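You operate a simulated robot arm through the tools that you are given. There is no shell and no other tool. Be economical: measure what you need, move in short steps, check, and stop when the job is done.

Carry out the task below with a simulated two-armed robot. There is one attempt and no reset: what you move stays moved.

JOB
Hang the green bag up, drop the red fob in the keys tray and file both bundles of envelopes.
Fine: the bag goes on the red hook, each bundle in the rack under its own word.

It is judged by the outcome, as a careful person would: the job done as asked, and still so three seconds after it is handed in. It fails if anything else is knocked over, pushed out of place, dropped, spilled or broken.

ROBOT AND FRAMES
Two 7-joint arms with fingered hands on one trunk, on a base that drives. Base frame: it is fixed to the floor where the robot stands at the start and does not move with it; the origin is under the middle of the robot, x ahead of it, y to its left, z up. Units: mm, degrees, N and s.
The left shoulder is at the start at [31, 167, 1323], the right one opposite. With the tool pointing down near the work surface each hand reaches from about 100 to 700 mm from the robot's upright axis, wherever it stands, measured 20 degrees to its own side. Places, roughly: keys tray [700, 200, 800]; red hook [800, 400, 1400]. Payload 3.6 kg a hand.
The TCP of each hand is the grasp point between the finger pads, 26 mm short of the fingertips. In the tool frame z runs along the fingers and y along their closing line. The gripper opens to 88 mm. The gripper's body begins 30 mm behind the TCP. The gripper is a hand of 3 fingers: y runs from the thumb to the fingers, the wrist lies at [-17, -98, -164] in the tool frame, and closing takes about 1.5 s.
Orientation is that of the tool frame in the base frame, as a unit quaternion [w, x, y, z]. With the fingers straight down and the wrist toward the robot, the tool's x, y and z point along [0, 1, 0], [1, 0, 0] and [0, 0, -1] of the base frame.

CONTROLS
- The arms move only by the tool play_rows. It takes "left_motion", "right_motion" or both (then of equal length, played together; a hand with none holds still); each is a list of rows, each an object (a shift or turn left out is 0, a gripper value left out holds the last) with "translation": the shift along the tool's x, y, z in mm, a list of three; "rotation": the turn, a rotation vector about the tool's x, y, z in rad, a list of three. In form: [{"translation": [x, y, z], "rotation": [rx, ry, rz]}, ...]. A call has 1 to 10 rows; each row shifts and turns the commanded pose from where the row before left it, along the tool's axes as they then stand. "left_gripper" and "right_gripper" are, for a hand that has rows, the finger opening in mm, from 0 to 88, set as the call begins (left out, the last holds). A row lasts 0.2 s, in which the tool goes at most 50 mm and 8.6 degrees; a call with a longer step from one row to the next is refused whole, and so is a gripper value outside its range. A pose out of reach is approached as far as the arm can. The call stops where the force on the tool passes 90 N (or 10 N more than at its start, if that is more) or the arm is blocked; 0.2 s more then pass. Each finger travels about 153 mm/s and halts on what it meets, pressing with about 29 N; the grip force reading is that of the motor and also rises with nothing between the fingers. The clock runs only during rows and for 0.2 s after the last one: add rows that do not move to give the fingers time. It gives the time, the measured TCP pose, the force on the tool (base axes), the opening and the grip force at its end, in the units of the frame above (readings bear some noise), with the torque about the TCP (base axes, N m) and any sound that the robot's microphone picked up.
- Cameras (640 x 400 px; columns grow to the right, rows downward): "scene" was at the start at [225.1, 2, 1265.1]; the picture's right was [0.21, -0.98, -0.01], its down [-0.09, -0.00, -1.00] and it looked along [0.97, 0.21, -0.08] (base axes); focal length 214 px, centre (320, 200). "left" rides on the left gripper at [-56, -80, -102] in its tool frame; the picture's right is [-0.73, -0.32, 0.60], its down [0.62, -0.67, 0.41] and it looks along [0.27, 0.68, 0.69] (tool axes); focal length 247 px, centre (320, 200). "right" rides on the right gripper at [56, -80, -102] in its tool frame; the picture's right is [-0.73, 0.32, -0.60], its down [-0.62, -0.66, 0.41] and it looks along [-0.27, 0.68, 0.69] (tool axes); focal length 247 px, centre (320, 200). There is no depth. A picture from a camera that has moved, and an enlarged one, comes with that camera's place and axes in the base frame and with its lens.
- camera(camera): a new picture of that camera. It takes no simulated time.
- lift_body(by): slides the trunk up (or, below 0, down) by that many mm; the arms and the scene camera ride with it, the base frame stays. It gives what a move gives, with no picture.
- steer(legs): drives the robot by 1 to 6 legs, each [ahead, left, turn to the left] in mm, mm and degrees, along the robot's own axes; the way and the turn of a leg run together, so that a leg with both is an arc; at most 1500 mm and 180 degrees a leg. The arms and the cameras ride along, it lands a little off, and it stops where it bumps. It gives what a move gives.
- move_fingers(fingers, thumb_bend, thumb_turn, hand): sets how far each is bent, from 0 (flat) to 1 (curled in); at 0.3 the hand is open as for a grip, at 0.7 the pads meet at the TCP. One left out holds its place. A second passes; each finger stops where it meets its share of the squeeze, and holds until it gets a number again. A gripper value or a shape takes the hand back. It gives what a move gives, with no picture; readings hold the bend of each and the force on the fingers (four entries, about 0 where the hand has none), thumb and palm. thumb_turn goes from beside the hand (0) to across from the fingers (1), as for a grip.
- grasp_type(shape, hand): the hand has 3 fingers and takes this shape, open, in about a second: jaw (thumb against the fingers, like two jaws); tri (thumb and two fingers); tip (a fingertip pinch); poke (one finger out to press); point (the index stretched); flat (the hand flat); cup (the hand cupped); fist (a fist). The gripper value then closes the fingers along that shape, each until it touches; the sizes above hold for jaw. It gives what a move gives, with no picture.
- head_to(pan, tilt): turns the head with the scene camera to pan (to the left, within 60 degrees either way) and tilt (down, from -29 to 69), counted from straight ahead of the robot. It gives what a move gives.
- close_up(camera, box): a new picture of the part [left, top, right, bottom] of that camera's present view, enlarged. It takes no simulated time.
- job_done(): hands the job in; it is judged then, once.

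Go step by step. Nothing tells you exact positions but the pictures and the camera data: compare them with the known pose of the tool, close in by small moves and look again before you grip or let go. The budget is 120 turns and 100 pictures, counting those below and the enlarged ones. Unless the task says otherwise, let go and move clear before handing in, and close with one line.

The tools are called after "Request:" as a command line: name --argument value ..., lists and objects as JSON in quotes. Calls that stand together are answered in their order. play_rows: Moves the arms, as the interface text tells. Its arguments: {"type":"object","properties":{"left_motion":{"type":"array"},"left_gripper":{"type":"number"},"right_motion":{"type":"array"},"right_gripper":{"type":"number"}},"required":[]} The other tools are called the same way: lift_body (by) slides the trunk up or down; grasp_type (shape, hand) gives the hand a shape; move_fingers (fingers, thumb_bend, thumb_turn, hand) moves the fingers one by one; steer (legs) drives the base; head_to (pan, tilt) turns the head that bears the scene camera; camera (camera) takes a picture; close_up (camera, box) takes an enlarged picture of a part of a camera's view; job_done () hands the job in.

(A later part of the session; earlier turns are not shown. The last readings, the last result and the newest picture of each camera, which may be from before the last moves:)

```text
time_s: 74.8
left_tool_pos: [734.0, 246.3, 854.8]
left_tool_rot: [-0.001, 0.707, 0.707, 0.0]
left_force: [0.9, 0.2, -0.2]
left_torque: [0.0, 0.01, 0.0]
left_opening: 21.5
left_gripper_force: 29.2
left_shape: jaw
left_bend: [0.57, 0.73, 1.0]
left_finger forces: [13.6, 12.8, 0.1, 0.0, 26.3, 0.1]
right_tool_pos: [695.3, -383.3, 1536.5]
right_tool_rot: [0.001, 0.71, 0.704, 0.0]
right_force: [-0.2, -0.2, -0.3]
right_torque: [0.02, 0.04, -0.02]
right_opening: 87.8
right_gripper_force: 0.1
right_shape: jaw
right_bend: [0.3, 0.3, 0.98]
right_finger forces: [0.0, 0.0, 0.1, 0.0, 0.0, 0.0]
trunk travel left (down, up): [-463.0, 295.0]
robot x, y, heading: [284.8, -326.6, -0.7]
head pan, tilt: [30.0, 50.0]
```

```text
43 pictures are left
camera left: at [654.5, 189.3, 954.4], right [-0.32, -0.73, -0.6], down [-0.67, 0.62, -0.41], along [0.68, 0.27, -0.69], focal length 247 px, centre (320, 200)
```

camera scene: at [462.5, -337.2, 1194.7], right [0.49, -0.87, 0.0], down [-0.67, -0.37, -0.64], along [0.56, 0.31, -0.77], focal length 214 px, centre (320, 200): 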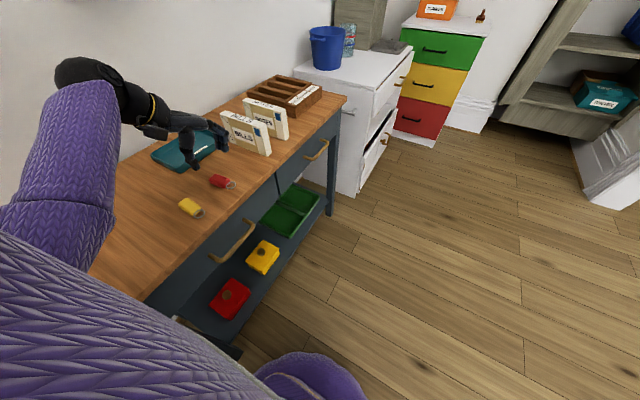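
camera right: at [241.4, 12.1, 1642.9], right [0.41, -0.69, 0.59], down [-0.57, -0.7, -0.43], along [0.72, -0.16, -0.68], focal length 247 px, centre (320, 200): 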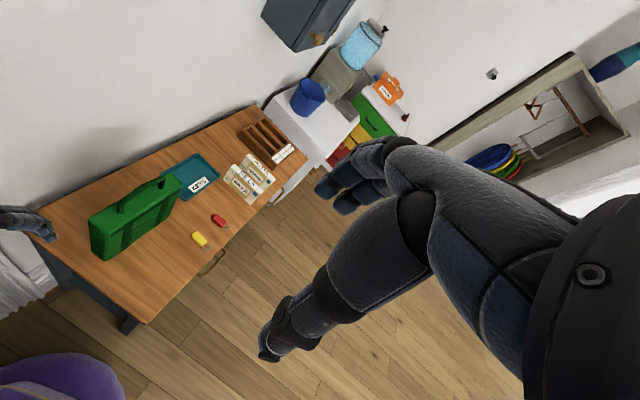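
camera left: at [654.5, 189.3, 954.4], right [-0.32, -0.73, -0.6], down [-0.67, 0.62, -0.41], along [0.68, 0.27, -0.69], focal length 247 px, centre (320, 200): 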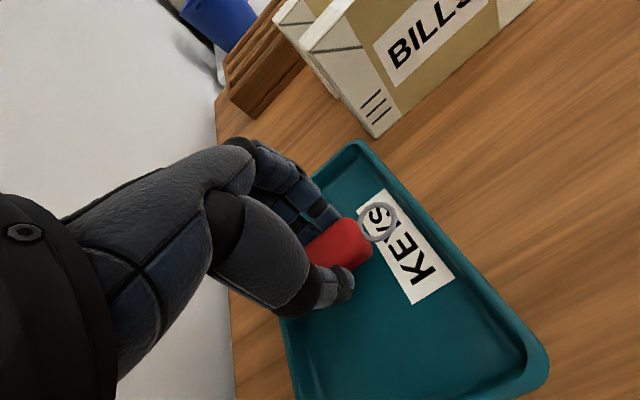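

Request:
play_rows --left_motion '[{"translation": [0, 0, 8]}, {"translation": [0, 0, 7]}, {}]'

Request:
play_rows --left_motion '[{}, {}, {}, {"translation": [0, 0, -25]}, {"translation": [0, 0, -30]}, {"translation": [0, 0, -30]}, {"translation": [0, 0, -30]}, {"translation": [0, 0, -30]}, {}]' --left_gripper 50

Request:
camera --camera "left"

```text
time_s: 75.6
left_tool_pos: [734.7, 245.8, 838.1]
left_tool_rot: [-0.001, 0.707, 0.707, 0.001]
left_force: [0.4, 0.0, 0.1]
left_torque: [0.01, -0.03, -0.03]
left_opening: 21.4
left_gripper_force: 29.4
left_shape: jaw
left_bend: [0.57, 0.73, 1.0]
left_finger forces: [13.4, 13.0, 0.0, 0.0, 26.2, 0.0]
right_tool_pos: [696.4, -382.8, 1535.6]
right_tool_rot: [0.001, 0.71, 0.704, 0.001]
right_force: [0.0, 0.0, -0.8]
right_torque: [-0.04, 0.0, -0.02]
right_opening: 87.9
right_gripper_force: 0.1
right_shape: jaw
right_bend: [0.3, 0.3, 0.98]
right_finger forces: [0.0, 0.0, 0.1, 0.1, 0.0, 0.0]
trunk travel left (down, up): [-463.0, 295.0]
robot x, y, heading: [285.7, -320.7, -0.9]
head pan, tilt: [30.0, 50.0]
```

```text
time_s: 77.6
left_tool_pos: [734.1, 245.2, 983.6]
left_tool_rot: [0.0, 0.707, 0.707, 0.001]
left_force: [-0.2, 0.1, -0.5]
left_torque: [-0.01, 0.04, 0.03]
left_opening: 49.7
left_gripper_force: 0.0
left_shape: jaw
left_bend: [0.4, 0.64, 1.0]
left_finger forces: [0.0, 0.0, 0.1, 0.0, 0.0, 0.0]
right_tool_pos: [696.1, -382.9, 1536.5]
right_tool_rot: [0.001, 0.71, 0.704, 0.001]
right_force: [-0.2, 0.6, 0.3]
right_torque: [0.0, -0.02, -0.02]
right_opening: 87.8
right_gripper_force: 0.2
right_shape: jaw
right_bend: [0.3, 0.3, 0.98]
right_finger forces: [0.0, 0.1, 0.0, 0.0, 0.0, 0.1]
trunk travel left (down, up): [-463.0, 295.0]
robot x, y, heading: [290.9, -325.7, -0.7]
head pan, tilt: [30.0, 50.0]
```

```text
42 pictures are left
camera left: at [653.8, 188.7, 1084.3], right [-0.32, -0.73, -0.6], down [-0.67, 0.62, -0.41], along [0.68, 0.27, -0.69], focal length 247 px, centre (320, 200)
```

left: 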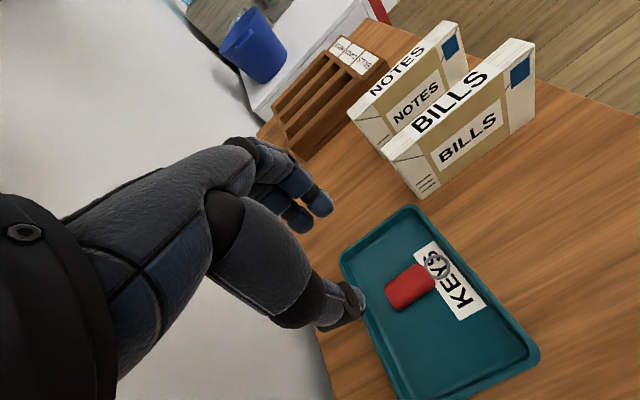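

The fob lies in the keys tray. Now I look closely at the bundles and the rack.

Request:
close_up --camera "left" --box '[250, 10, 550, 210]'

Request:
head_to --pan 20 --tilt 30

Request:
camera --camera "scene"

```text
2.00 times, centred on (400, 110) of left
camera zoom: at [653.8, 188.7, 1084.3], right [-0.32, -0.73, -0.6], down [-0.67, 0.62, -0.41], along [0.68, 0.27, -0.69], focal length 494 px, centre (160, 380)
```

zoom: 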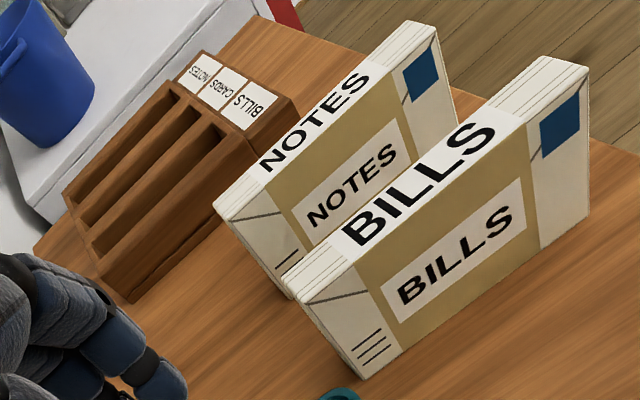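

```text
time_s: 78.4
left_tool_pos: [733.5, 246.2, 982.4]
left_tool_rot: [0.0, 0.706, 0.708, 0.0]
left_force: [0.2, 0.7, 0.1]
left_torque: [-0.02, 0.01, 0.02]
left_opening: 49.8
left_gripper_force: 0.0
left_shape: jaw
left_bend: [0.4, 0.64, 1.0]
left_finger forces: [0.0, 0.0, 0.0, 0.0, 0.0, 0.1]
right_tool_pos: [696.4, -383.3, 1535.9]
right_tool_rot: [0.0, 0.71, 0.704, 0.0]
right_force: [-0.6, -0.3, -1.4]
right_torque: [0.02, 0.04, -0.01]
right_opening: 88.0
right_gripper_force: 0.1
right_shape: jaw
right_bend: [0.3, 0.3, 0.98]
right_finger forces: [0.0, 0.0, 0.1, 0.0, 0.1, 0.0]
trunk travel left (down, up): [-463.0, 295.0]
robot x, y, heading: [286.0, -323.0, -0.9]
head pan, tilt: [20.0, 30.0]
```

```text
40 pictures are left
camera scene: at [511.1, -295.7, 1224.0], right [0.33, -0.94, 0.0], down [-0.47, -0.17, -0.87], along [0.82, 0.29, -0.5], focal length 214 px, centre (320, 200)
```

scene: 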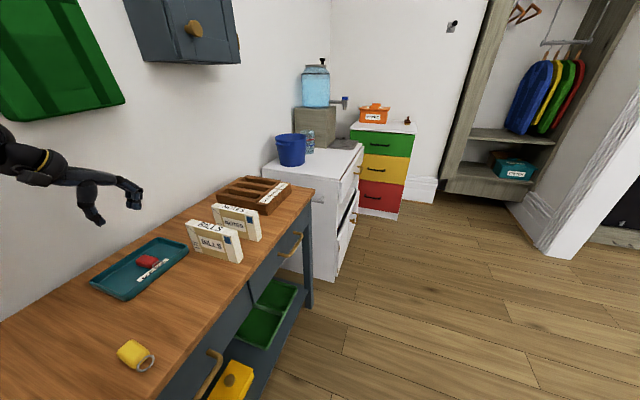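

BILLS is at about x 818–841, y 38–180, top z 892; NOTES x 908–933; rack slots from near to far read BILLS, CARDS, NOTES. I raise the hand and drive ahead to pick NOTES first.

Request:
play_rows --left_motion '[{"translation": [-20, 0, -20]}, {"translation": [-20, 0, -20]}, {"translation": [-20, 0, -20]}, {"translation": [-20, 0, -20]}, {"translation": [-20, 0, 0]}, {"translation": [-20, 0, 0]}, {}]' --left_gripper 64

Request:
steer --legs '[[190, 0, 0.7]]'

Request:
camera --camera "left"

Request:
close_up --camera "left" --box '[230, 0, 550, 200]'

```text
time_s: 80.0
left_tool_pos: [734.9, 125.5, 1063.3]
left_tool_rot: [0.0, 0.707, 0.707, 0.001]
left_force: [0.1, -0.1, -0.3]
left_torque: [0.02, -0.01, -0.01]
left_opening: 63.5
left_gripper_force: 0.2
left_shape: jaw
left_bend: [0.35, 0.54, 0.99]
left_finger forces: [0.1, 0.0, 0.1, 0.0, 0.0, 0.0]
right_tool_pos: [694.6, -383.1, 1536.3]
right_tool_rot: [0.001, 0.711, 0.704, 0.001]
right_force: [0.2, -0.3, -0.8]
right_torque: [-0.01, -0.01, 0.02]
right_opening: 87.6
right_gripper_force: 0.1
right_shape: jaw
right_bend: [0.3, 0.3, 0.98]
right_finger forces: [0.0, 0.0, 0.0, 0.0, 0.0, 0.1]
trunk travel left (down, up): [-463.0, 295.0]
robot x, y, heading: [289.3, -324.4, -0.2]
head pan, tilt: [20.0, 30.0]
```

```text
time_s: 81.6
left_tool_pos: [922.7, 130.1, 1062.2]
left_tool_rot: [-0.001, 0.702, 0.712, 0.001]
left_force: [0.4, -0.4, -0.4]
left_torque: [-0.03, 0.0, 0.0]
left_opening: 63.6
left_gripper_force: 0.1
left_shape: jaw
left_bend: [0.35, 0.54, 0.99]
left_finger forces: [0.1, 0.0, 0.1, 0.1, 0.0, 0.0]
right_tool_pos: [890.8, -379.3, 1534.8]
right_tool_rot: [0.001, 0.706, 0.708, 0.0]
right_force: [-0.5, 0.4, 1.2]
right_torque: [0.0, 0.02, -0.03]
right_opening: 88.0
right_gripper_force: 0.0
right_shape: jaw
right_bend: [0.3, 0.3, 0.98]
right_finger forces: [0.1, 0.0, 0.0, 0.0, 0.1, 0.1]
trunk travel left (down, up): [-463.0, 295.0]
robot x, y, heading: [482.6, -327.5, 0.1]
head pan, tilt: [20.0, 30.0]
```

```text
39 pictures are left
camera left: at [843.2, 72.1, 1163.7], right [-0.31, -0.74, -0.6], down [-0.67, 0.62, -0.41], along [0.67, 0.28, -0.69], focal length 247 px, centre (320, 200)
```

left: 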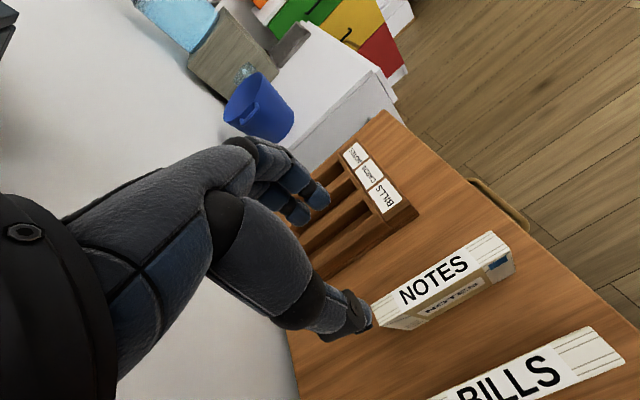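

```text
2.00 times, centred on (390, 100) of left
camera zoom: at [843.2, 72.1, 1163.7], right [-0.31, -0.74, -0.6], down [-0.67, 0.62, -0.41], along [0.67, 0.28, -0.69], focal length 494 px, centre (180, 400)
```

zoom: 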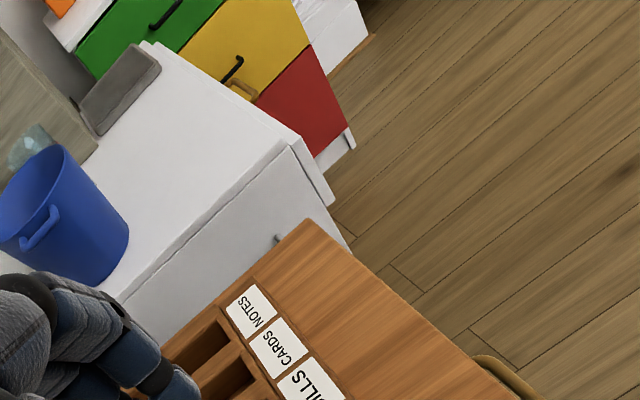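

NOTES centre is about (920, 107). I align over it and descend to just above its top.

Request:
play_rows --left_motion '[{"translation": [-23, -2, 10]}, {"translation": [0, 0, 29]}, {"translation": [0, 0, 29]}, {"translation": [0, 0, 29]}, {"translation": [0, 0, 29]}, {}]'

Request:
camera --camera "left"

Request:
close_up --camera "scene" --box '[0, 60, 320, 260]'

```text
time_s: 83.0
left_tool_pos: [918.5, 106.9, 937.6]
left_tool_rot: [-0.001, 0.703, 0.711, 0.0]
left_force: [0.6, -1.2, 0.1]
left_torque: [-0.01, 0.0, -0.02]
left_opening: 63.7
left_gripper_force: 0.0
left_shape: jaw
left_bend: [0.35, 0.54, 0.99]
left_finger forces: [0.1, 0.1, 0.0, 0.1, 0.0, 0.0]
right_tool_pos: [889.7, -378.9, 1535.6]
right_tool_rot: [0.0, 0.706, 0.708, 0.001]
right_force: [-0.5, 1.4, 0.3]
right_torque: [0.0, 0.02, -0.03]
right_opening: 87.8
right_gripper_force: 0.2
right_shape: jaw
right_bend: [0.3, 0.3, 0.98]
right_finger forces: [0.0, 0.0, 0.1, 0.1, 0.0, 0.0]
trunk travel left (down, up): [-463.0, 295.0]
robot x, y, heading: [477.3, -326.1, -0.0]
head pan, tilt: [20.0, 30.0]
```

```text
37 pictures are left
camera left: at [839.1, 48.3, 1037.6], right [-0.31, -0.74, -0.6], down [-0.67, 0.62, -0.41], along [0.67, 0.28, -0.69], focal length 247 px, centre (320, 200)
```

left: 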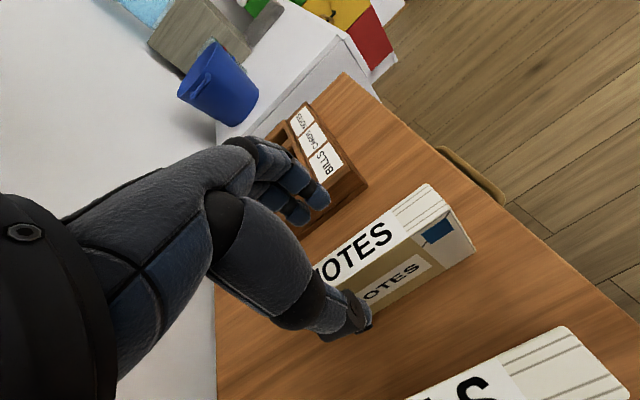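

```text
2.00 times, centred on (160, 160) of scene
camera zoom: at [703.9, -294.0, 1224.1], right [0.34, -0.94, 0.0], down [-0.47, -0.17, -0.87], along [0.81, 0.3, -0.5], focal length 429 px, centre (640, 280)
```

zoom: 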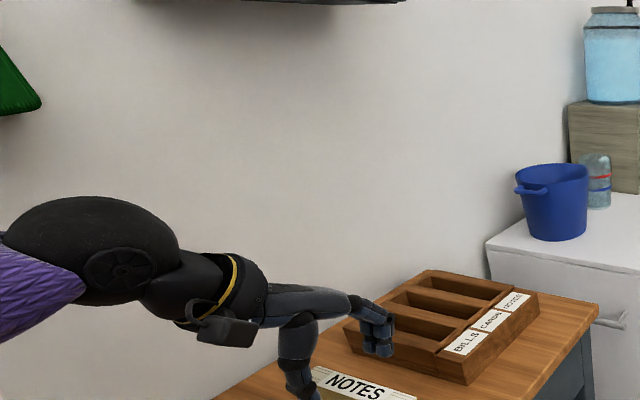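

The rack's outline is x≈1040–1198, y≈80–293, top z≈850, so I'll grip the bundle high. I descend to straddle NOTES and close.

Request:
play_rows --left_motion '[{"translation": [0, 0, 15]}, {"translation": [0, 0, 15]}, {"translation": [0, 0, 15]}, {"translation": [0, 0, 14]}, {}]'

Request:
camera --camera "left"

```text
time_s: 84.2
left_tool_pos: [921.2, 106.8, 876.8]
left_tool_rot: [0.0, 0.703, 0.711, 0.0]
left_force: [-1.2, 1.0, -0.3]
left_torque: [0.02, 0.03, -0.02]
left_opening: 63.6
left_gripper_force: 0.1
left_shape: jaw
left_bend: [0.35, 0.54, 0.99]
left_finger forces: [0.0, 0.1, 0.1, 0.1, 0.0, 0.1]
right_tool_pos: [888.4, -379.6, 1536.9]
right_tool_rot: [0.001, 0.706, 0.708, 0.001]
right_force: [0.2, -0.4, -0.5]
right_torque: [-0.05, -0.03, -0.02]
right_opening: 87.9
right_gripper_force: 0.0
right_shape: jaw
right_bend: [0.3, 0.3, 0.98]
right_finger forces: [0.0, 0.0, 0.1, 0.0, 0.0, 0.0]
trunk travel left (down, up): [-463.0, 295.0]
robot x, y, heading: [478.7, -330.9, 0.1]
head pan, tilt: [20.0, 30.0]
```

```text
35 pictures are left
camera left: at [841.0, 49.0, 978.7], right [-0.31, -0.74, -0.6], down [-0.67, 0.62, -0.41], along [0.67, 0.28, -0.69], focal length 247 px, centre (320, 200)
```

left: 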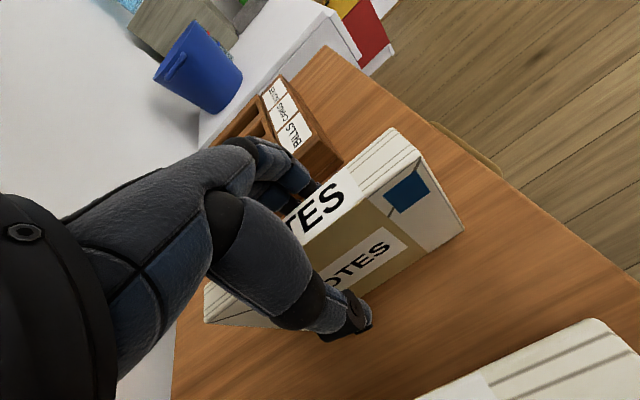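

Request:
play_rows --left_motion '[{}, {}, {}, {}, {}, {}]' --left_gripper 0

Request:
play_rows --left_motion '[{"translation": [0, 0, -15]}, {"translation": [0, 0, -20]}, {"translation": [0, 0, -20]}, {"translation": [0, 0, -25]}, {"translation": [0, 0, -25]}, {"translation": [0, 0, -25]}, {}]'

Request:
camera --camera "left"

Request:
close_up --camera "scene" --box '[120, 160, 320, 285]'

```text
time_s: 85.6
left_tool_pos: [919.8, 107.8, 878.1]
left_tool_rot: [-0.001, 0.702, 0.712, 0.002]
left_force: [-0.3, -0.3, 1.0]
left_torque: [0.02, -0.02, -0.02]
left_opening: 18.4
left_gripper_force: 28.9
left_shape: jaw
left_bend: [0.57, 0.74, 1.0]
left_finger forces: [12.9, 13.3, 0.0, 0.1, 26.0, 0.0]
right_tool_pos: [889.1, -379.0, 1536.8]
right_tool_rot: [0.001, 0.706, 0.708, 0.001]
right_force: [0.1, 0.5, -0.1]
right_torque: [-0.01, -0.01, 0.0]
right_opening: 87.7
right_gripper_force: 0.0
right_shape: jaw
right_bend: [0.3, 0.3, 0.98]
right_finger forces: [0.0, 0.0, 0.1, 0.0, 0.0, 0.1]
trunk travel left (down, up): [-463.0, 295.0]
robot x, y, heading: [482.2, -327.8, 0.2]
head pan, tilt: [20.0, 30.0]
```

```text
time_s: 87.2
left_tool_pos: [918.8, 106.8, 1008.3]
left_tool_rot: [-0.001, 0.702, 0.712, 0.0]
left_force: [-0.3, -0.1, -1.7]
left_torque: [0.04, 0.01, -0.01]
left_opening: 18.3
left_gripper_force: 28.9
left_shape: jaw
left_bend: [0.57, 0.74, 1.0]
left_finger forces: [12.8, 13.2, 0.0, 0.1, 26.1, 0.0]
right_tool_pos: [889.5, -378.9, 1535.6]
right_tool_rot: [0.001, 0.705, 0.709, 0.0]
right_force: [0.2, 0.3, 0.2]
right_torque: [0.0, 0.0, -0.01]
right_opening: 87.8
right_gripper_force: 0.2
right_shape: jaw
right_bend: [0.3, 0.3, 0.98]
right_finger forces: [0.0, 0.1, 0.0, 0.0, 0.0, 0.0]
trunk travel left (down, up): [-463.0, 295.0]
robot x, y, heading: [484.2, -327.4, 0.2]
head pan, tilt: [20.0, 30.0]
```

```text
34 pictures are left
camera left: at [840.2, 49.0, 1109.3], right [-0.31, -0.74, -0.6], down [-0.67, 0.61, -0.41], along [0.67, 0.28, -0.69], focal length 247 px, centre (320, 200)
```

left: 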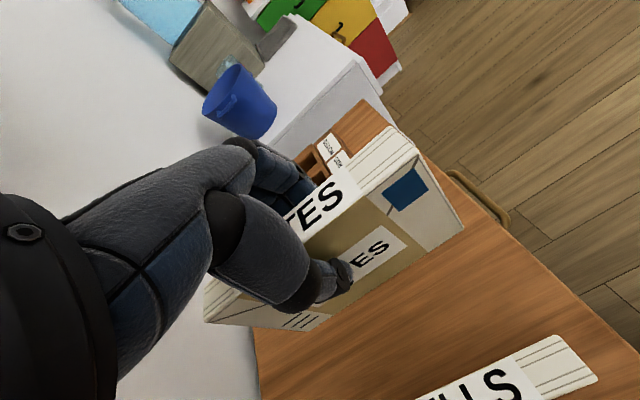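

```text
3.20 times, centred on (220, 222) of scene
camera zoom: at [704.0, -293.8, 1224.1], right [0.34, -0.94, 0.0], down [-0.47, -0.17, -0.87], along [0.81, 0.3, -0.5], focal length 686 px, centre (640, 128)
```

zoom: 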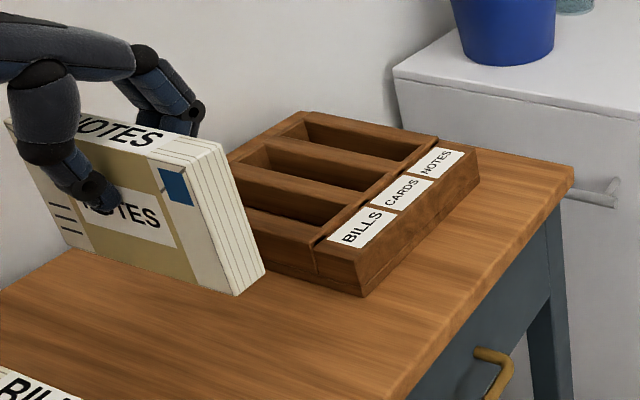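

NOTES is gripped. Far slot (NOTES) centres near (1190, 206) with rack top z≈850. I drive ahead with the bundle raised.

Request:
steer --legs '[[270, 0, 0]]'

Request:
play_rows --left_motion '[{"translation": [16, 0, 0]}, {"translation": [16, 0, 0]}, {"translation": [16, 0, 0]}, {"translation": [16, 0, 0]}, {"translation": [16, 0, 0]}, {"translation": [16, 0, 0]}, {}]'

Request:
head_to --pan 42 --tilt 35

Request:
camera --camera "scene"

Request:
camera --camera "left"

```text
time_s: 89.1
left_tool_pos: [1185.1, 109.8, 1006.7]
left_tool_rot: [-0.002, 0.7, 0.714, 0.001]
left_force: [0.2, -0.4, -1.5]
left_torque: [0.0, 0.07, -0.02]
left_opening: 18.2
left_gripper_force: 28.7
left_shape: jaw
left_bend: [0.57, 0.74, 1.0]
left_finger forces: [12.8, 13.2, 0.0, 0.0, 26.0, 0.1]
right_tool_pos: [1156.9, -375.5, 1536.6]
right_tool_rot: [0.0, 0.704, 0.71, 0.001]
right_force: [0.4, 0.4, -0.1]
right_torque: [-0.02, 0.02, -0.01]
right_opening: 87.6
right_gripper_force: 0.1
right_shape: jaw
right_bend: [0.3, 0.3, 0.98]
right_finger forces: [0.1, 0.0, 0.0, 0.0, 0.1, 0.0]
trunk travel left (down, up): [-463.0, 295.0]
robot x, y, heading: [750.3, -323.9, 0.2]
head pan, tilt: [20.0, 30.0]
```

```text
time_s: 90.7
left_tool_pos: [1182.0, 208.0, 1006.4]
left_tool_rot: [0.0, 0.7, 0.714, 0.0]
left_force: [-0.2, 0.2, -0.5]
left_torque: [-0.02, -0.02, -0.01]
left_opening: 18.3
left_gripper_force: 28.5
left_shape: jaw
left_bend: [0.57, 0.74, 1.0]
left_finger forces: [12.8, 13.3, 0.0, 0.0, 26.0, 0.1]
right_tool_pos: [1156.9, -375.5, 1536.1]
right_tool_rot: [0.001, 0.704, 0.71, 0.0]
right_force: [0.2, 0.6, 0.1]
right_torque: [-0.02, 0.02, -0.02]
right_opening: 87.6
right_gripper_force: 0.0
right_shape: jaw
right_bend: [0.3, 0.3, 0.98]
right_finger forces: [0.1, 0.1, 0.0, 0.0, 0.0, 0.0]
trunk travel left (down, up): [-463.0, 295.0]
robot x, y, heading: [751.7, -325.1, 0.3]
head pan, tilt: [20.0, 30.0]
```

```text
time_s: 91.5
left_tool_pos: [1181.8, 207.0, 1005.9]
left_tool_rot: [0.0, 0.701, 0.713, 0.001]
left_force: [-0.4, -0.3, -0.6]
left_torque: [-0.03, 0.03, -0.03]
left_opening: 18.2
left_gripper_force: 29.3
left_shape: jaw
left_bend: [0.57, 0.74, 1.0]
left_finger forces: [12.8, 13.2, 0.0, 0.0, 26.0, 0.0]
right_tool_pos: [1157.9, -375.2, 1535.4]
right_tool_rot: [0.001, 0.704, 0.711, 0.001]
right_force: [0.1, 0.0, -1.1]
right_torque: [0.01, 0.02, 0.02]
right_opening: 87.5
right_gripper_force: 0.0
right_shape: jaw
right_bend: [0.3, 0.3, 0.98]
right_finger forces: [0.1, 0.1, 0.1, 0.0, 0.0, 0.0]
trunk travel left (down, up): [-463.0, 295.0]
robot x, y, heading: [745.3, -327.3, 0.5]
head pan, tilt: [42.0, 35.0]
```

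```text
32 pictures are left
camera scene: at [951.3, -263.6, 1216.3], right [0.67, -0.74, 0.0], down [-0.42, -0.39, -0.82], along [0.61, 0.55, -0.57], focal length 214 px, centre (320, 200)
```

scene: 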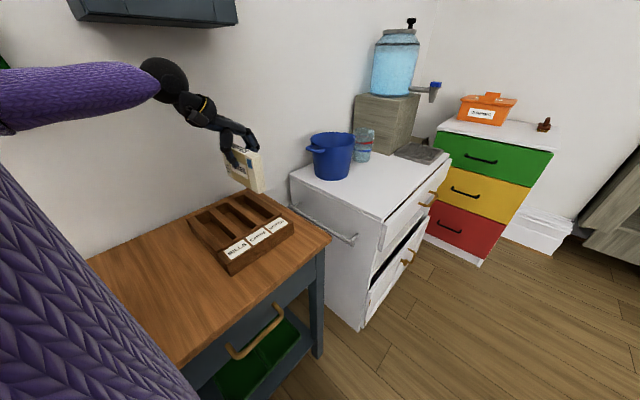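

```text
31 pictures are left
camera left: at [1103.7, 148.1, 1108.1], right [-0.3, -0.74, -0.6], down [-0.68, 0.61, -0.41], along [0.67, 0.28, -0.69], focal length 247 px, centre (320, 200)
```

left: 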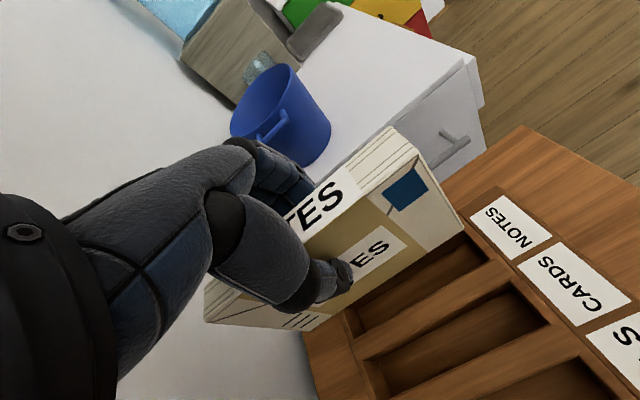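

Request:
play_rows --left_motion '[{"translation": [-1, 3, 23]}, {"translation": [-1, 3, 23]}, {"translation": [0, 0, 22]}, {}]'

Request:
close_up --camera "scene" --box '[170, 110, 330, 280]'

Request:
camera --camera "left"

```text
time_s: 92.5
left_tool_pos: [1188.9, 206.2, 939.4]
left_tool_rot: [-0.001, 0.7, 0.714, 0.001]
left_force: [-0.2, -0.1, -1.8]
left_torque: [0.01, 0.04, -0.01]
left_opening: 18.6
left_gripper_force: 28.9
left_shape: jaw
left_bend: [0.57, 0.74, 1.0]
left_finger forces: [12.8, 13.2, 0.1, 0.0, 26.0, 0.0]
right_tool_pos: [1156.9, -375.2, 1536.2]
right_tool_rot: [0.0, 0.704, 0.71, 0.001]
right_force: [0.4, -0.1, 0.2]
right_torque: [-0.01, -0.02, -0.03]
right_opening: 87.9
right_gripper_force: 0.2
right_shape: jaw
right_bend: [0.3, 0.3, 0.98]
right_finger forces: [0.0, 0.0, 0.1, 0.1, 0.1, 0.1]
trunk travel left (down, up): [-463.0, 295.0]
robot x, y, heading: [751.9, -325.4, 0.4]
head pan, tilt: [42.0, 35.0]
```

```text
2.35 times, centred on (250, 195) of scene
camera zoom: at [951.2, -263.7, 1216.3], right [0.67, -0.74, 0.0], down [-0.42, -0.39, -0.82], along [0.6, 0.55, -0.57], focal length 505 px, centre (485, 212)
```

zoom: 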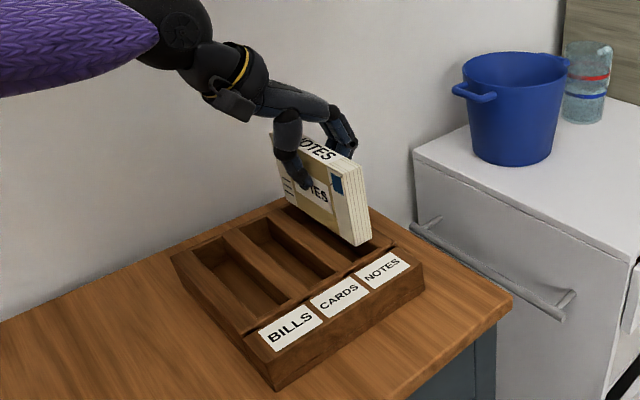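

```text
29 pictures are left
camera left: at [1109.7, 147.1, 1040.7], right [-0.3, -0.74, -0.6], down [-0.68, 0.61, -0.41], along [0.67, 0.28, -0.69], focal length 247 px, centre (320, 200)
```

left: 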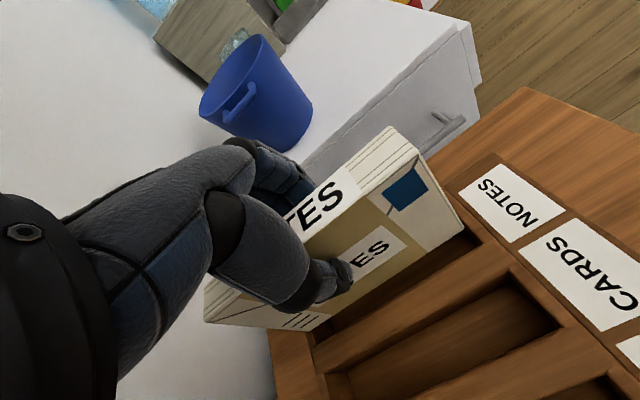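

The bundle sits centred over the NOTES slot. I lower it in.

Request:
play_rows --left_motion '[{"translation": [0, 0, 12]}, {"translation": [0, 0, 12]}, {"translation": [0, 0, 12]}, {"translation": [0, 0, 10]}, {}]'

Request:
close_up --camera "scene" --box '[170, 110, 330, 280]'

```text
time_s: 93.7
left_tool_pos: [1186.4, 204.6, 894.4]
left_tool_rot: [-0.001, 0.701, 0.714, 0.001]
left_force: [0.2, 0.6, -1.9]
left_torque: [0.04, 0.03, 0.02]
left_opening: 18.5
left_gripper_force: 28.8
left_shape: jaw
left_bend: [0.57, 0.74, 1.0]
left_finger forces: [12.8, 13.2, 0.0, 0.1, 26.0, 0.0]
right_tool_pos: [1157.1, -375.7, 1536.1]
right_tool_rot: [0.001, 0.704, 0.71, 0.0]
right_force: [-0.5, -0.2, -0.3]
right_torque: [0.02, 0.01, 0.02]
right_opening: 87.6
right_gripper_force: 0.0
right_shape: jaw
right_bend: [0.3, 0.3, 0.98]
right_finger forces: [0.1, 0.0, 0.1, 0.1, 0.1, 0.1]
trunk travel left (down, up): [-463.0, 295.0]
robot x, y, heading: [749.4, -325.2, 0.4]
head pan, tilt: [42.0, 35.0]
```

```text
2.35 times, centred on (250, 195) of scene
camera zoom: at [951.2, -263.6, 1216.3], right [0.67, -0.74, 0.0], down [-0.42, -0.39, -0.82], along [0.6, 0.55, -0.57], focal length 505 px, centre (485, 212)
```

zoom: 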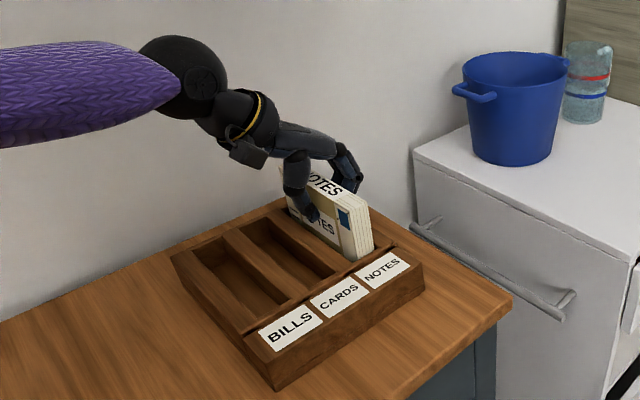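

It is inside the slot. I lower a bit more until it touches the floor.

Request:
play_rows --left_motion '[{"translation": [0, 0, 5]}, {"translation": [0, 0, 5]}, {}]'

```text
time_s: 94.5
left_tool_pos: [1189.3, 204.7, 887.9]
left_tool_rot: [0.001, 0.701, 0.714, 0.003]
left_force: [-3.5, 1.9, 16.4]
left_torque: [0.03, 0.09, 0.05]
left_opening: 18.9
left_gripper_force: 28.6
left_shape: jaw
left_bend: [0.57, 0.74, 1.0]
left_finger forces: [14.0, 14.6, 0.0, 0.0, 32.4, 0.0]
right_tool_pos: [1155.0, -376.3, 1536.6]
right_tool_rot: [0.002, 0.703, 0.711, 0.0]
right_force: [-0.6, 0.2, 0.6]
right_torque: [0.01, 0.01, 0.01]
right_opening: 87.8
right_gripper_force: 0.1
right_shape: jaw
right_bend: [0.3, 0.3, 0.98]
right_finger forces: [0.0, 0.1, 0.0, 0.0, 0.1, 0.0]
trunk travel left (down, up): [-463.0, 295.0]
robot x, y, heading: [749.8, -328.0, 0.7]
head pan, tilt: [42.0, 35.0]
```

Request:
play_rows --left_motion '[{"translation": [0, 0, -4]}, {}, {}]'

Request:
play_rows --left_motion '[{}, {}, {}, {"translation": [0, 0, -25]}, {"translation": [0, 0, -30]}, {"translation": [0, 0, -35]}, {"translation": [0, 0, -40]}, {"translation": [0, 0, -40]}, {}]' --left_gripper 56

Request:
camera --camera "left"

Request:
close_up --camera "scene" --box '[170, 110, 330, 280]'

```text
time_s: 95.3
left_tool_pos: [1187.8, 205.5, 887.7]
left_tool_rot: [-0.001, 0.7, 0.714, 0.0]
left_force: [1.0, 3.1, 6.7]
left_torque: [0.07, -0.07, 0.01]
left_opening: 18.7
left_gripper_force: 28.8
left_shape: jaw
left_bend: [0.57, 0.74, 1.0]
left_finger forces: [15.1, 15.9, 0.0, 0.0, 29.1, 0.0]
right_tool_pos: [1154.7, -375.6, 1535.6]
right_tool_rot: [0.001, 0.704, 0.71, 0.001]
right_force: [-0.7, -0.4, 0.0]
right_torque: [0.01, 0.02, -0.03]
right_opening: 87.6
right_gripper_force: 0.0
right_shape: jaw
right_bend: [0.3, 0.3, 0.98]
right_finger forces: [0.1, 0.1, 0.0, 0.0, 0.0, 0.1]
trunk travel left (down, up): [-463.0, 295.0]
robot x, y, heading: [749.2, -326.0, 0.3]
head pan, tilt: [42.0, 35.0]
```

```text
time_s: 97.3
left_tool_pos: [1188.7, 203.7, 1057.7]
left_tool_rot: [0.0, 0.701, 0.713, 0.0]
left_force: [0.2, -0.5, 1.0]
left_torque: [0.02, 0.0, 0.01]
left_opening: 55.7
left_gripper_force: 0.0
left_shape: jaw
left_bend: [0.38, 0.61, 1.0]
left_finger forces: [0.0, 0.1, 0.0, 0.0, 0.1, 0.0]
right_tool_pos: [1157.4, -374.5, 1536.2]
right_tool_rot: [0.0, 0.704, 0.71, 0.001]
right_force: [0.0, 0.5, 0.2]
right_torque: [0.01, -0.01, -0.02]
right_opening: 87.8
right_gripper_force: 0.0
right_shape: jaw
right_bend: [0.3, 0.3, 0.98]
right_finger forces: [0.0, 0.0, 0.0, 0.0, 0.0, 0.0]
trunk travel left (down, up): [-463.0, 295.0]
robot x, y, heading: [745.2, -326.1, 0.3]
head pan, tilt: [42.0, 35.0]
```

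```text
27 pictures are left
camera left: at [1109.9, 145.5, 1159.6], right [-0.3, -0.74, -0.6], down [-0.68, 0.61, -0.41], along [0.67, 0.28, -0.69], focal length 247 px, centre (320, 200)
```

left: 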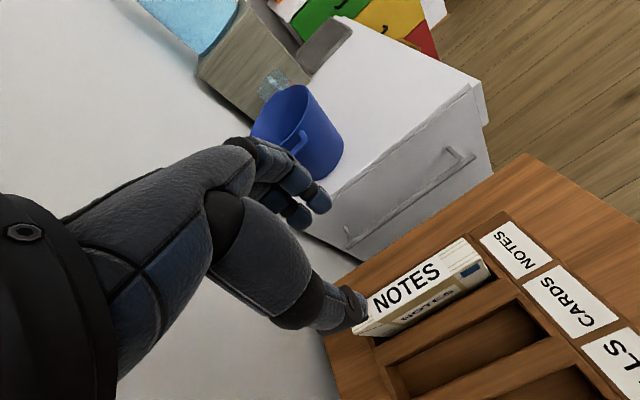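

```text
2.35 times, centred on (250, 195) of scene
camera zoom: at [951.4, -263.5, 1216.3], right [0.67, -0.74, 0.0], down [-0.42, -0.39, -0.82], along [0.6, 0.55, -0.57], focal length 505 px, centre (485, 212)
```

zoom: 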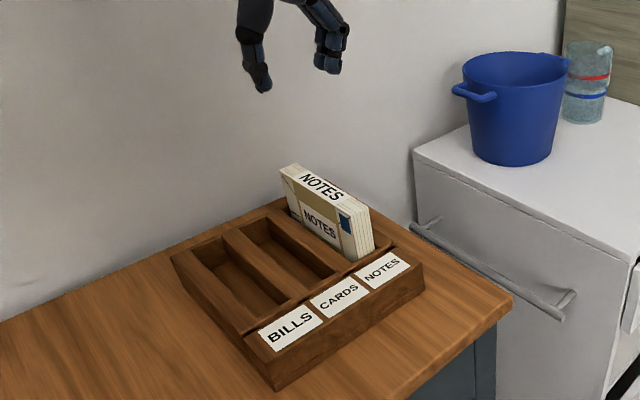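

NOTES is filed. BILLS slot centres near (1067, 206). I return to the BILLS bundle at about (830, 109).

Request:
play_rows --left_motion '[{"translation": [-24, 0, 0], "rotation": [0, 0, 0.05]}, {"translation": [-24, 0, 0]}, {"translation": [-24, 0, 0]}, {"translation": [-23, 0, 0]}, {}]' --left_gripper 64

Request:
steer --legs '[[-356, 0, 0]]'

Request:
camera --camera "left"

```text
time_s: 98.5
left_tool_pos: [1186.1, 108.7, 1059.1]
left_tool_rot: [0.0, 0.718, 0.696, 0.0]
left_force: [0.2, -0.2, -0.1]
left_torque: [0.0, -0.01, -0.02]
left_opening: 63.6
left_gripper_force: 0.0
left_shape: jaw
left_bend: [0.35, 0.54, 0.99]
left_finger forces: [0.0, 0.0, 0.0, 0.0, 0.0, 0.0]
right_tool_pos: [1157.2, -376.0, 1536.2]
right_tool_rot: [0.0, 0.704, 0.711, 0.0]
right_force: [0.0, 0.3, -0.1]
right_torque: [-0.02, 0.01, -0.07]
right_opening: 87.8
right_gripper_force: 0.1
right_shape: jaw
right_bend: [0.3, 0.3, 0.98]
right_finger forces: [0.1, 0.0, 0.0, 0.1, 0.1, 0.1]
trunk travel left (down, up): [-463.0, 295.0]
robot x, y, heading: [749.0, -326.7, 0.2]
head pan, tilt: [42.0, 35.0]
```

```text
time_s: 100.8
left_tool_pos: [831.8, 107.4, 1059.4]
left_tool_rot: [0.0, 0.719, 0.695, 0.0]
left_force: [-0.2, 0.9, -0.1]
left_torque: [-0.02, 0.0, 0.04]
left_opening: 63.9
left_gripper_force: 0.1
left_shape: jaw
left_bend: [0.35, 0.54, 0.99]
left_finger forces: [0.1, 0.0, 0.1, 0.1, 0.0, 0.0]
right_tool_pos: [802.1, -377.8, 1535.7]
right_tool_rot: [0.002, 0.705, 0.71, 0.001]
right_force: [-0.6, -0.7, -0.3]
right_torque: [-0.01, -0.02, -0.01]
right_opening: 87.8
right_gripper_force: 0.1
right_shape: jaw
right_bend: [0.3, 0.3, 0.98]
right_finger forces: [0.0, 0.0, 0.0, 0.0, 0.1, 0.0]
trunk travel left (down, up): [-463.0, 295.0]
robot x, y, heading: [394.9, -325.3, 0.3]
head pan, tilt: [42.0, 35.0]
```

```text
25 pictures are left
camera left: at [751.1, 52.5, 1160.3], right [-0.34, -0.72, -0.6], down [-0.64, 0.65, -0.41], along [0.68, 0.25, -0.69], focal length 247 px, centre (320, 200)
```

left: 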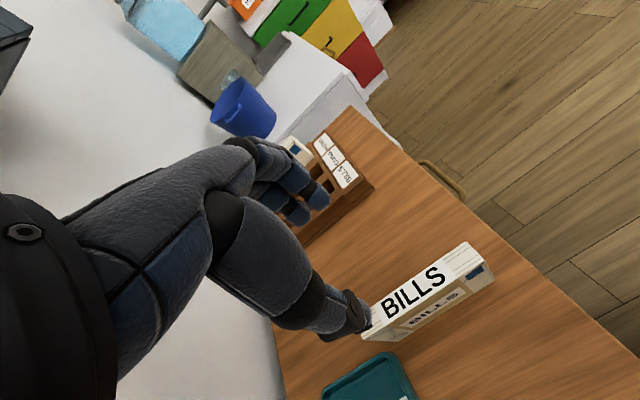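

BILLS centre is right under the hand. I descend and check.

Request:
play_rows --left_motion '[{"translation": [0, 0, 25]}, {"translation": [0, 0, 25]}, {"translation": [0, 0, 25]}, {"translation": [0, 0, 25]}, {"translation": [0, 0, 22]}, {}]'

Request:
camera --camera "left"

```text
time_s: 102.2
left_tool_pos: [833.6, 106.0, 936.2]
left_tool_rot: [0.0, 0.718, 0.696, 0.0]
left_force: [0.4, -0.7, 0.7]
left_torque: [-0.02, 0.01, -0.01]
left_opening: 63.4
left_gripper_force: 0.2
left_shape: jaw
left_bend: [0.35, 0.54, 0.99]
left_finger forces: [0.1, 0.0, 0.0, 0.0, 0.0, 0.0]
right_tool_pos: [801.6, -377.6, 1535.7]
right_tool_rot: [0.001, 0.704, 0.71, 0.0]
right_force: [-0.1, -0.6, -0.5]
right_torque: [0.01, 0.04, 0.0]
right_opening: 87.6
right_gripper_force: 0.1
right_shape: jaw
right_bend: [0.3, 0.3, 0.98]
right_finger forces: [0.1, 0.0, 0.0, 0.0, 0.0, 0.0]
trunk travel left (down, up): [-463.0, 295.0]
robot x, y, heading: [396.1, -327.3, 0.6]
head pan, tilt: [42.0, 35.0]
```

```text
24 pictures are left
camera left: at [751.5, 51.9, 1038.6], right [-0.34, -0.72, -0.6], down [-0.64, 0.65, -0.41], along [0.68, 0.25, -0.69], focal length 247 px, centre (320, 200)
```

left: 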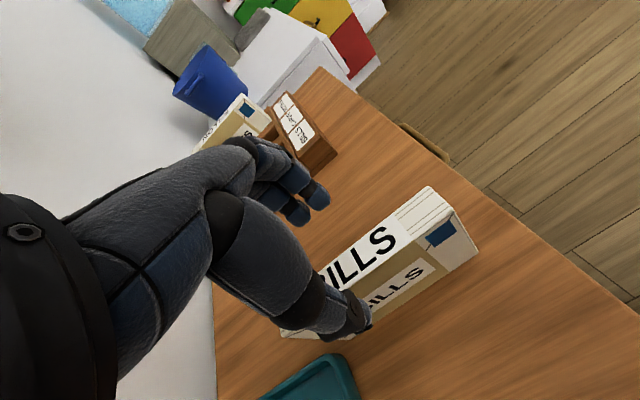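

Request:
play_rows --left_motion '[{"translation": [0, 0, 15]}, {"translation": [0, 0, 15]}, {"translation": [0, 0, 15]}, {"translation": [0, 0, 13]}, {}]'

Request:
play_rows --left_motion '[{}, {}, {}, {}, {}, {}]' --left_gripper 0

Request:
play_rows --left_motion '[{"translation": [0, 0, -15]}, {"translation": [0, 0, -20]}, {"translation": [0, 0, -20]}, {"translation": [0, 0, -25]}, {"translation": [0, 0, -25]}, {"translation": [0, 0, -25]}, {}]'

Request:
camera --camera "left"

```text
time_s: 103.4
left_tool_pos: [833.4, 107.7, 879.8]
left_tool_rot: [0.0, 0.719, 0.695, 0.0]
left_force: [0.4, -0.5, -0.3]
left_torque: [0.02, -0.03, -0.02]
left_opening: 63.6
left_gripper_force: 0.1
left_shape: jaw
left_bend: [0.35, 0.54, 0.99]
left_finger forces: [0.0, 0.0, 0.0, 0.0, 0.0, 0.0]
right_tool_pos: [802.5, -378.1, 1536.8]
right_tool_rot: [-0.001, 0.704, 0.71, 0.001]
right_force: [-0.3, 0.5, 0.6]
right_torque: [-0.02, -0.02, 0.02]
right_opening: 88.0
right_gripper_force: 0.0
right_shape: jaw
right_bend: [0.3, 0.3, 0.98]
right_finger forces: [0.0, 0.0, 0.0, 0.1, 0.0, 0.0]
trunk travel left (down, up): [-463.0, 295.0]
robot x, y, heading: [398.1, -327.0, 0.4]
head pan, tilt: [42.0, 35.0]
```

```text
time_s: 104.8
left_tool_pos: [834.4, 107.5, 879.5]
left_tool_rot: [-0.001, 0.719, 0.695, 0.001]
left_force: [-0.5, -0.5, 0.0]
left_torque: [0.01, 0.0, -0.01]
left_opening: 17.7
left_gripper_force: 28.6
left_shape: jaw
left_bend: [0.65, 0.73, 1.0]
left_finger forces: [13.6, 12.7, 0.0, 0.0, 26.2, 0.0]
right_tool_pos: [802.2, -378.8, 1536.2]
right_tool_rot: [0.001, 0.704, 0.71, 0.001]
right_force: [-0.3, -0.6, 1.3]
right_torque: [0.01, -0.02, -0.01]
right_opening: 87.7
right_gripper_force: 0.0
right_shape: jaw
right_bend: [0.3, 0.3, 0.98]
right_finger forces: [0.0, 0.0, 0.0, 0.0, 0.0, 0.1]
trunk travel left (down, up): [-463.0, 295.0]
robot x, y, heading: [395.0, -327.3, 0.3]
head pan, tilt: [42.0, 35.0]
```

```text
time_s: 106.4
left_tool_pos: [833.4, 107.2, 1008.4]
left_tool_rot: [0.0, 0.718, 0.696, 0.0]
left_force: [0.6, -0.7, -1.4]
left_torque: [-0.02, -0.02, 0.01]
left_opening: 17.6
left_gripper_force: 29.0
left_shape: jaw
left_bend: [0.65, 0.73, 1.0]
left_finger forces: [13.5, 12.8, 0.1, 0.1, 26.3, 0.0]
right_tool_pos: [801.5, -377.6, 1536.3]
right_tool_rot: [0.0, 0.704, 0.71, 0.001]
right_force: [0.3, 0.3, -0.8]
right_torque: [-0.02, 0.0, -0.01]
right_opening: 87.8
right_gripper_force: 0.0
right_shape: jaw
right_bend: [0.3, 0.3, 0.98]
right_finger forces: [0.0, 0.0, 0.1, 0.0, 0.1, 0.0]
trunk travel left (down, up): [-463.0, 295.0]
robot x, y, heading: [397.1, -330.3, 0.3]
head pan, tilt: [42.0, 35.0]
```

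```text
23 pictures are left
camera left: at [751.4, 52.8, 1109.4], right [-0.34, -0.72, -0.6], down [-0.64, 0.65, -0.41], along [0.68, 0.25, -0.69], focal length 247 px, centre (320, 200)
```

left: 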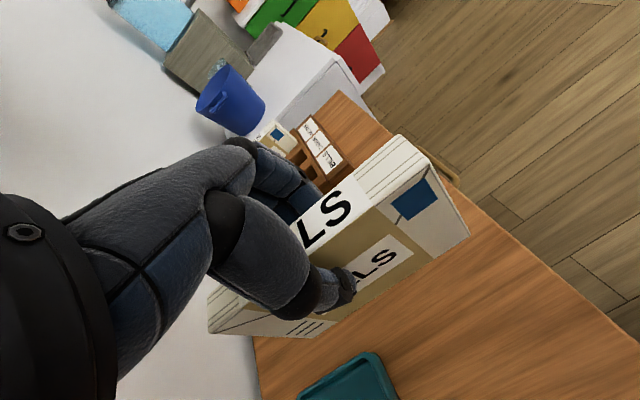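

Request:
steer --legs '[[234, 0, 0]]'

Request:
play_rows --left_motion '[{"translation": [16, 0, 0]}, {"translation": [16, 0, 0]}, {"translation": [16, 0, 0]}, {"translation": [16, 0, 0]}, {"translation": [16, 0, 0]}, {"translation": [16, 0, 0]}, {}]'

Request:
camera --camera "left"

Request:
close_up --camera "scene" --box '[170, 110, 370, 290]'

```text
time_s: 108.2
left_tool_pos: [1065.3, 104.1, 1008.4]
left_tool_rot: [-0.002, 0.721, 0.693, 0.001]
left_force: [-0.6, 0.4, -1.0]
left_torque: [0.0, -0.04, 0.01]
left_opening: 17.6
left_gripper_force: 28.7
left_shape: jaw
left_bend: [0.65, 0.73, 1.0]
left_finger forces: [13.4, 12.8, 0.0, 0.1, 26.3, 0.0]
right_tool_pos: [1033.8, -379.5, 1535.5]
right_tool_rot: [0.0, 0.706, 0.708, 0.0]
right_force: [-0.7, 0.7, -0.3]
right_torque: [0.01, 0.02, -0.01]
right_opening: 87.8
right_gripper_force: 0.1
right_shape: jaw
right_bend: [0.3, 0.3, 0.98]
right_finger forces: [0.0, 0.0, 0.0, 0.1, 0.0, 0.0]
trunk travel left (down, up): [-463.0, 295.0]
robot x, y, heading: [626.9, -322.6, 0.1]
head pan, tilt: [42.0, 35.0]
```

```text
time_s: 109.8
left_tool_pos: [1069.5, 200.7, 1005.9]
left_tool_rot: [0.0, 0.72, 0.694, 0.001]
left_force: [-0.4, 0.6, -0.8]
left_torque: [-0.04, -0.02, 0.01]
left_opening: 17.7
left_gripper_force: 29.4
left_shape: jaw
left_bend: [0.65, 0.73, 1.0]
left_finger forces: [13.6, 13.0, 0.1, 0.0, 26.4, 0.0]
right_tool_pos: [1031.9, -380.9, 1535.5]
right_tool_rot: [0.001, 0.707, 0.708, 0.001]
right_force: [-0.4, 0.9, -0.1]
right_torque: [-0.01, 0.02, 0.02]
right_opening: 87.9
right_gripper_force: 0.0
right_shape: jaw
right_bend: [0.3, 0.3, 0.98]
right_finger forces: [0.0, 0.0, 0.0, 0.0, 0.0, 0.0]
trunk travel left (down, up): [-463.0, 295.0]
robot x, y, heading: [623.9, -325.4, -0.0]
head pan, tilt: [42.0, 35.0]
```

```text
22 pictures are left
camera left: at [987.2, 146.6, 1107.6], right [-0.35, -0.72, -0.6], down [-0.64, 0.65, -0.41], along [0.69, 0.24, -0.69], focal length 247 px, centre (320, 200)
```

left: 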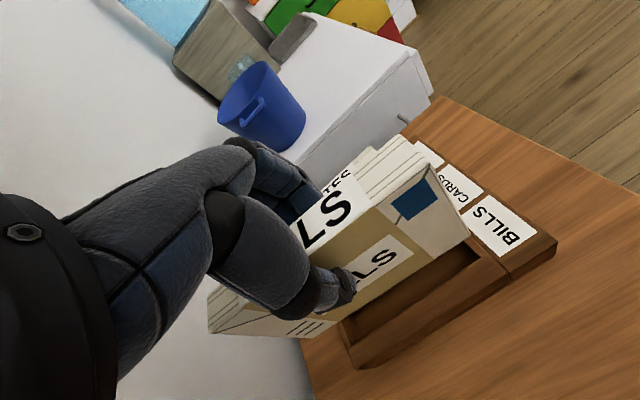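

```text
2.22 times, centred on (270, 200) of scene
camera zoom: at [827.8, -267.0, 1216.3], right [0.67, -0.74, 0.0], down [-0.43, -0.38, -0.82], along [0.61, 0.55, -0.57], focal length 477 px, centre (431, 200)
```

zoom: 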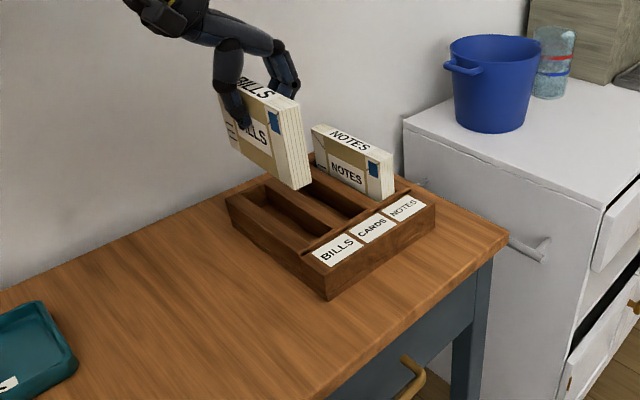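

Request:
play_rows --left_motion '[{"translation": [2, 0, 23]}, {"translation": [2, 0, 23]}, {"translation": [1, 0, 21]}, {}]'

Request:
camera --camera "left"

Request:
close_up --camera "scene" --box '[210, 130, 340, 250]'

```text
time_s: 110.8
left_tool_pos: [1069.1, 206.0, 940.7]
left_tool_rot: [-0.001, 0.721, 0.693, 0.0]
left_force: [-0.1, -0.4, -1.6]
left_torque: [-0.03, -0.01, 0.02]
left_opening: 17.3
left_gripper_force: 29.3
left_shape: jaw
left_bend: [0.65, 0.73, 1.0]
left_finger forces: [13.4, 13.0, 0.1, 0.0, 26.3, 0.1]
right_tool_pos: [1032.7, -380.2, 1536.9]
right_tool_rot: [0.0, 0.707, 0.707, 0.001]
right_force: [0.1, 1.0, 0.3]
right_torque: [0.02, 0.02, 0.01]
right_opening: 87.9
right_gripper_force: 0.1
right_shape: jaw
right_bend: [0.3, 0.3, 0.98]
right_finger forces: [0.0, 0.1, 0.0, 0.0, 0.1, 0.2]
trunk travel left (down, up): [-463.0, 295.0]
robot x, y, heading: [626.0, -328.7, -0.0]
head pan, tilt: [42.0, 35.0]
```

```text
20 pictures are left
camera left: at [987.3, 151.6, 1042.5], right [-0.35, -0.72, -0.6], down [-0.64, 0.65, -0.41], along [0.69, 0.24, -0.69], focal length 247 px, centre (320, 200)
```

left: 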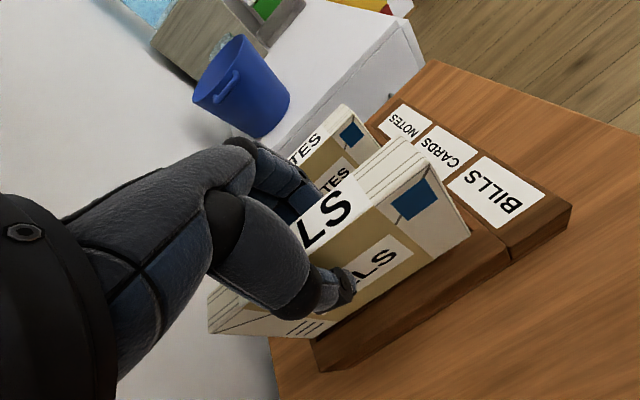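

```text
3.33 times, centred on (275, 190) of scene
camera zoom: at [827.7, -267.0, 1216.3], right [0.67, -0.74, 0.0], down [-0.43, -0.38, -0.82], along [0.61, 0.55, -0.57], focal length 715 px, centre (470, 233)
```

zoom: 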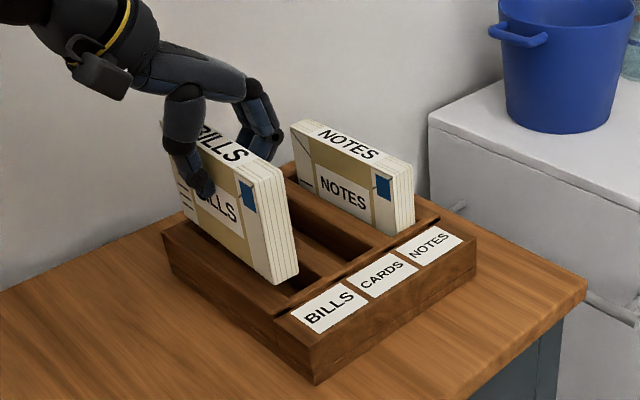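

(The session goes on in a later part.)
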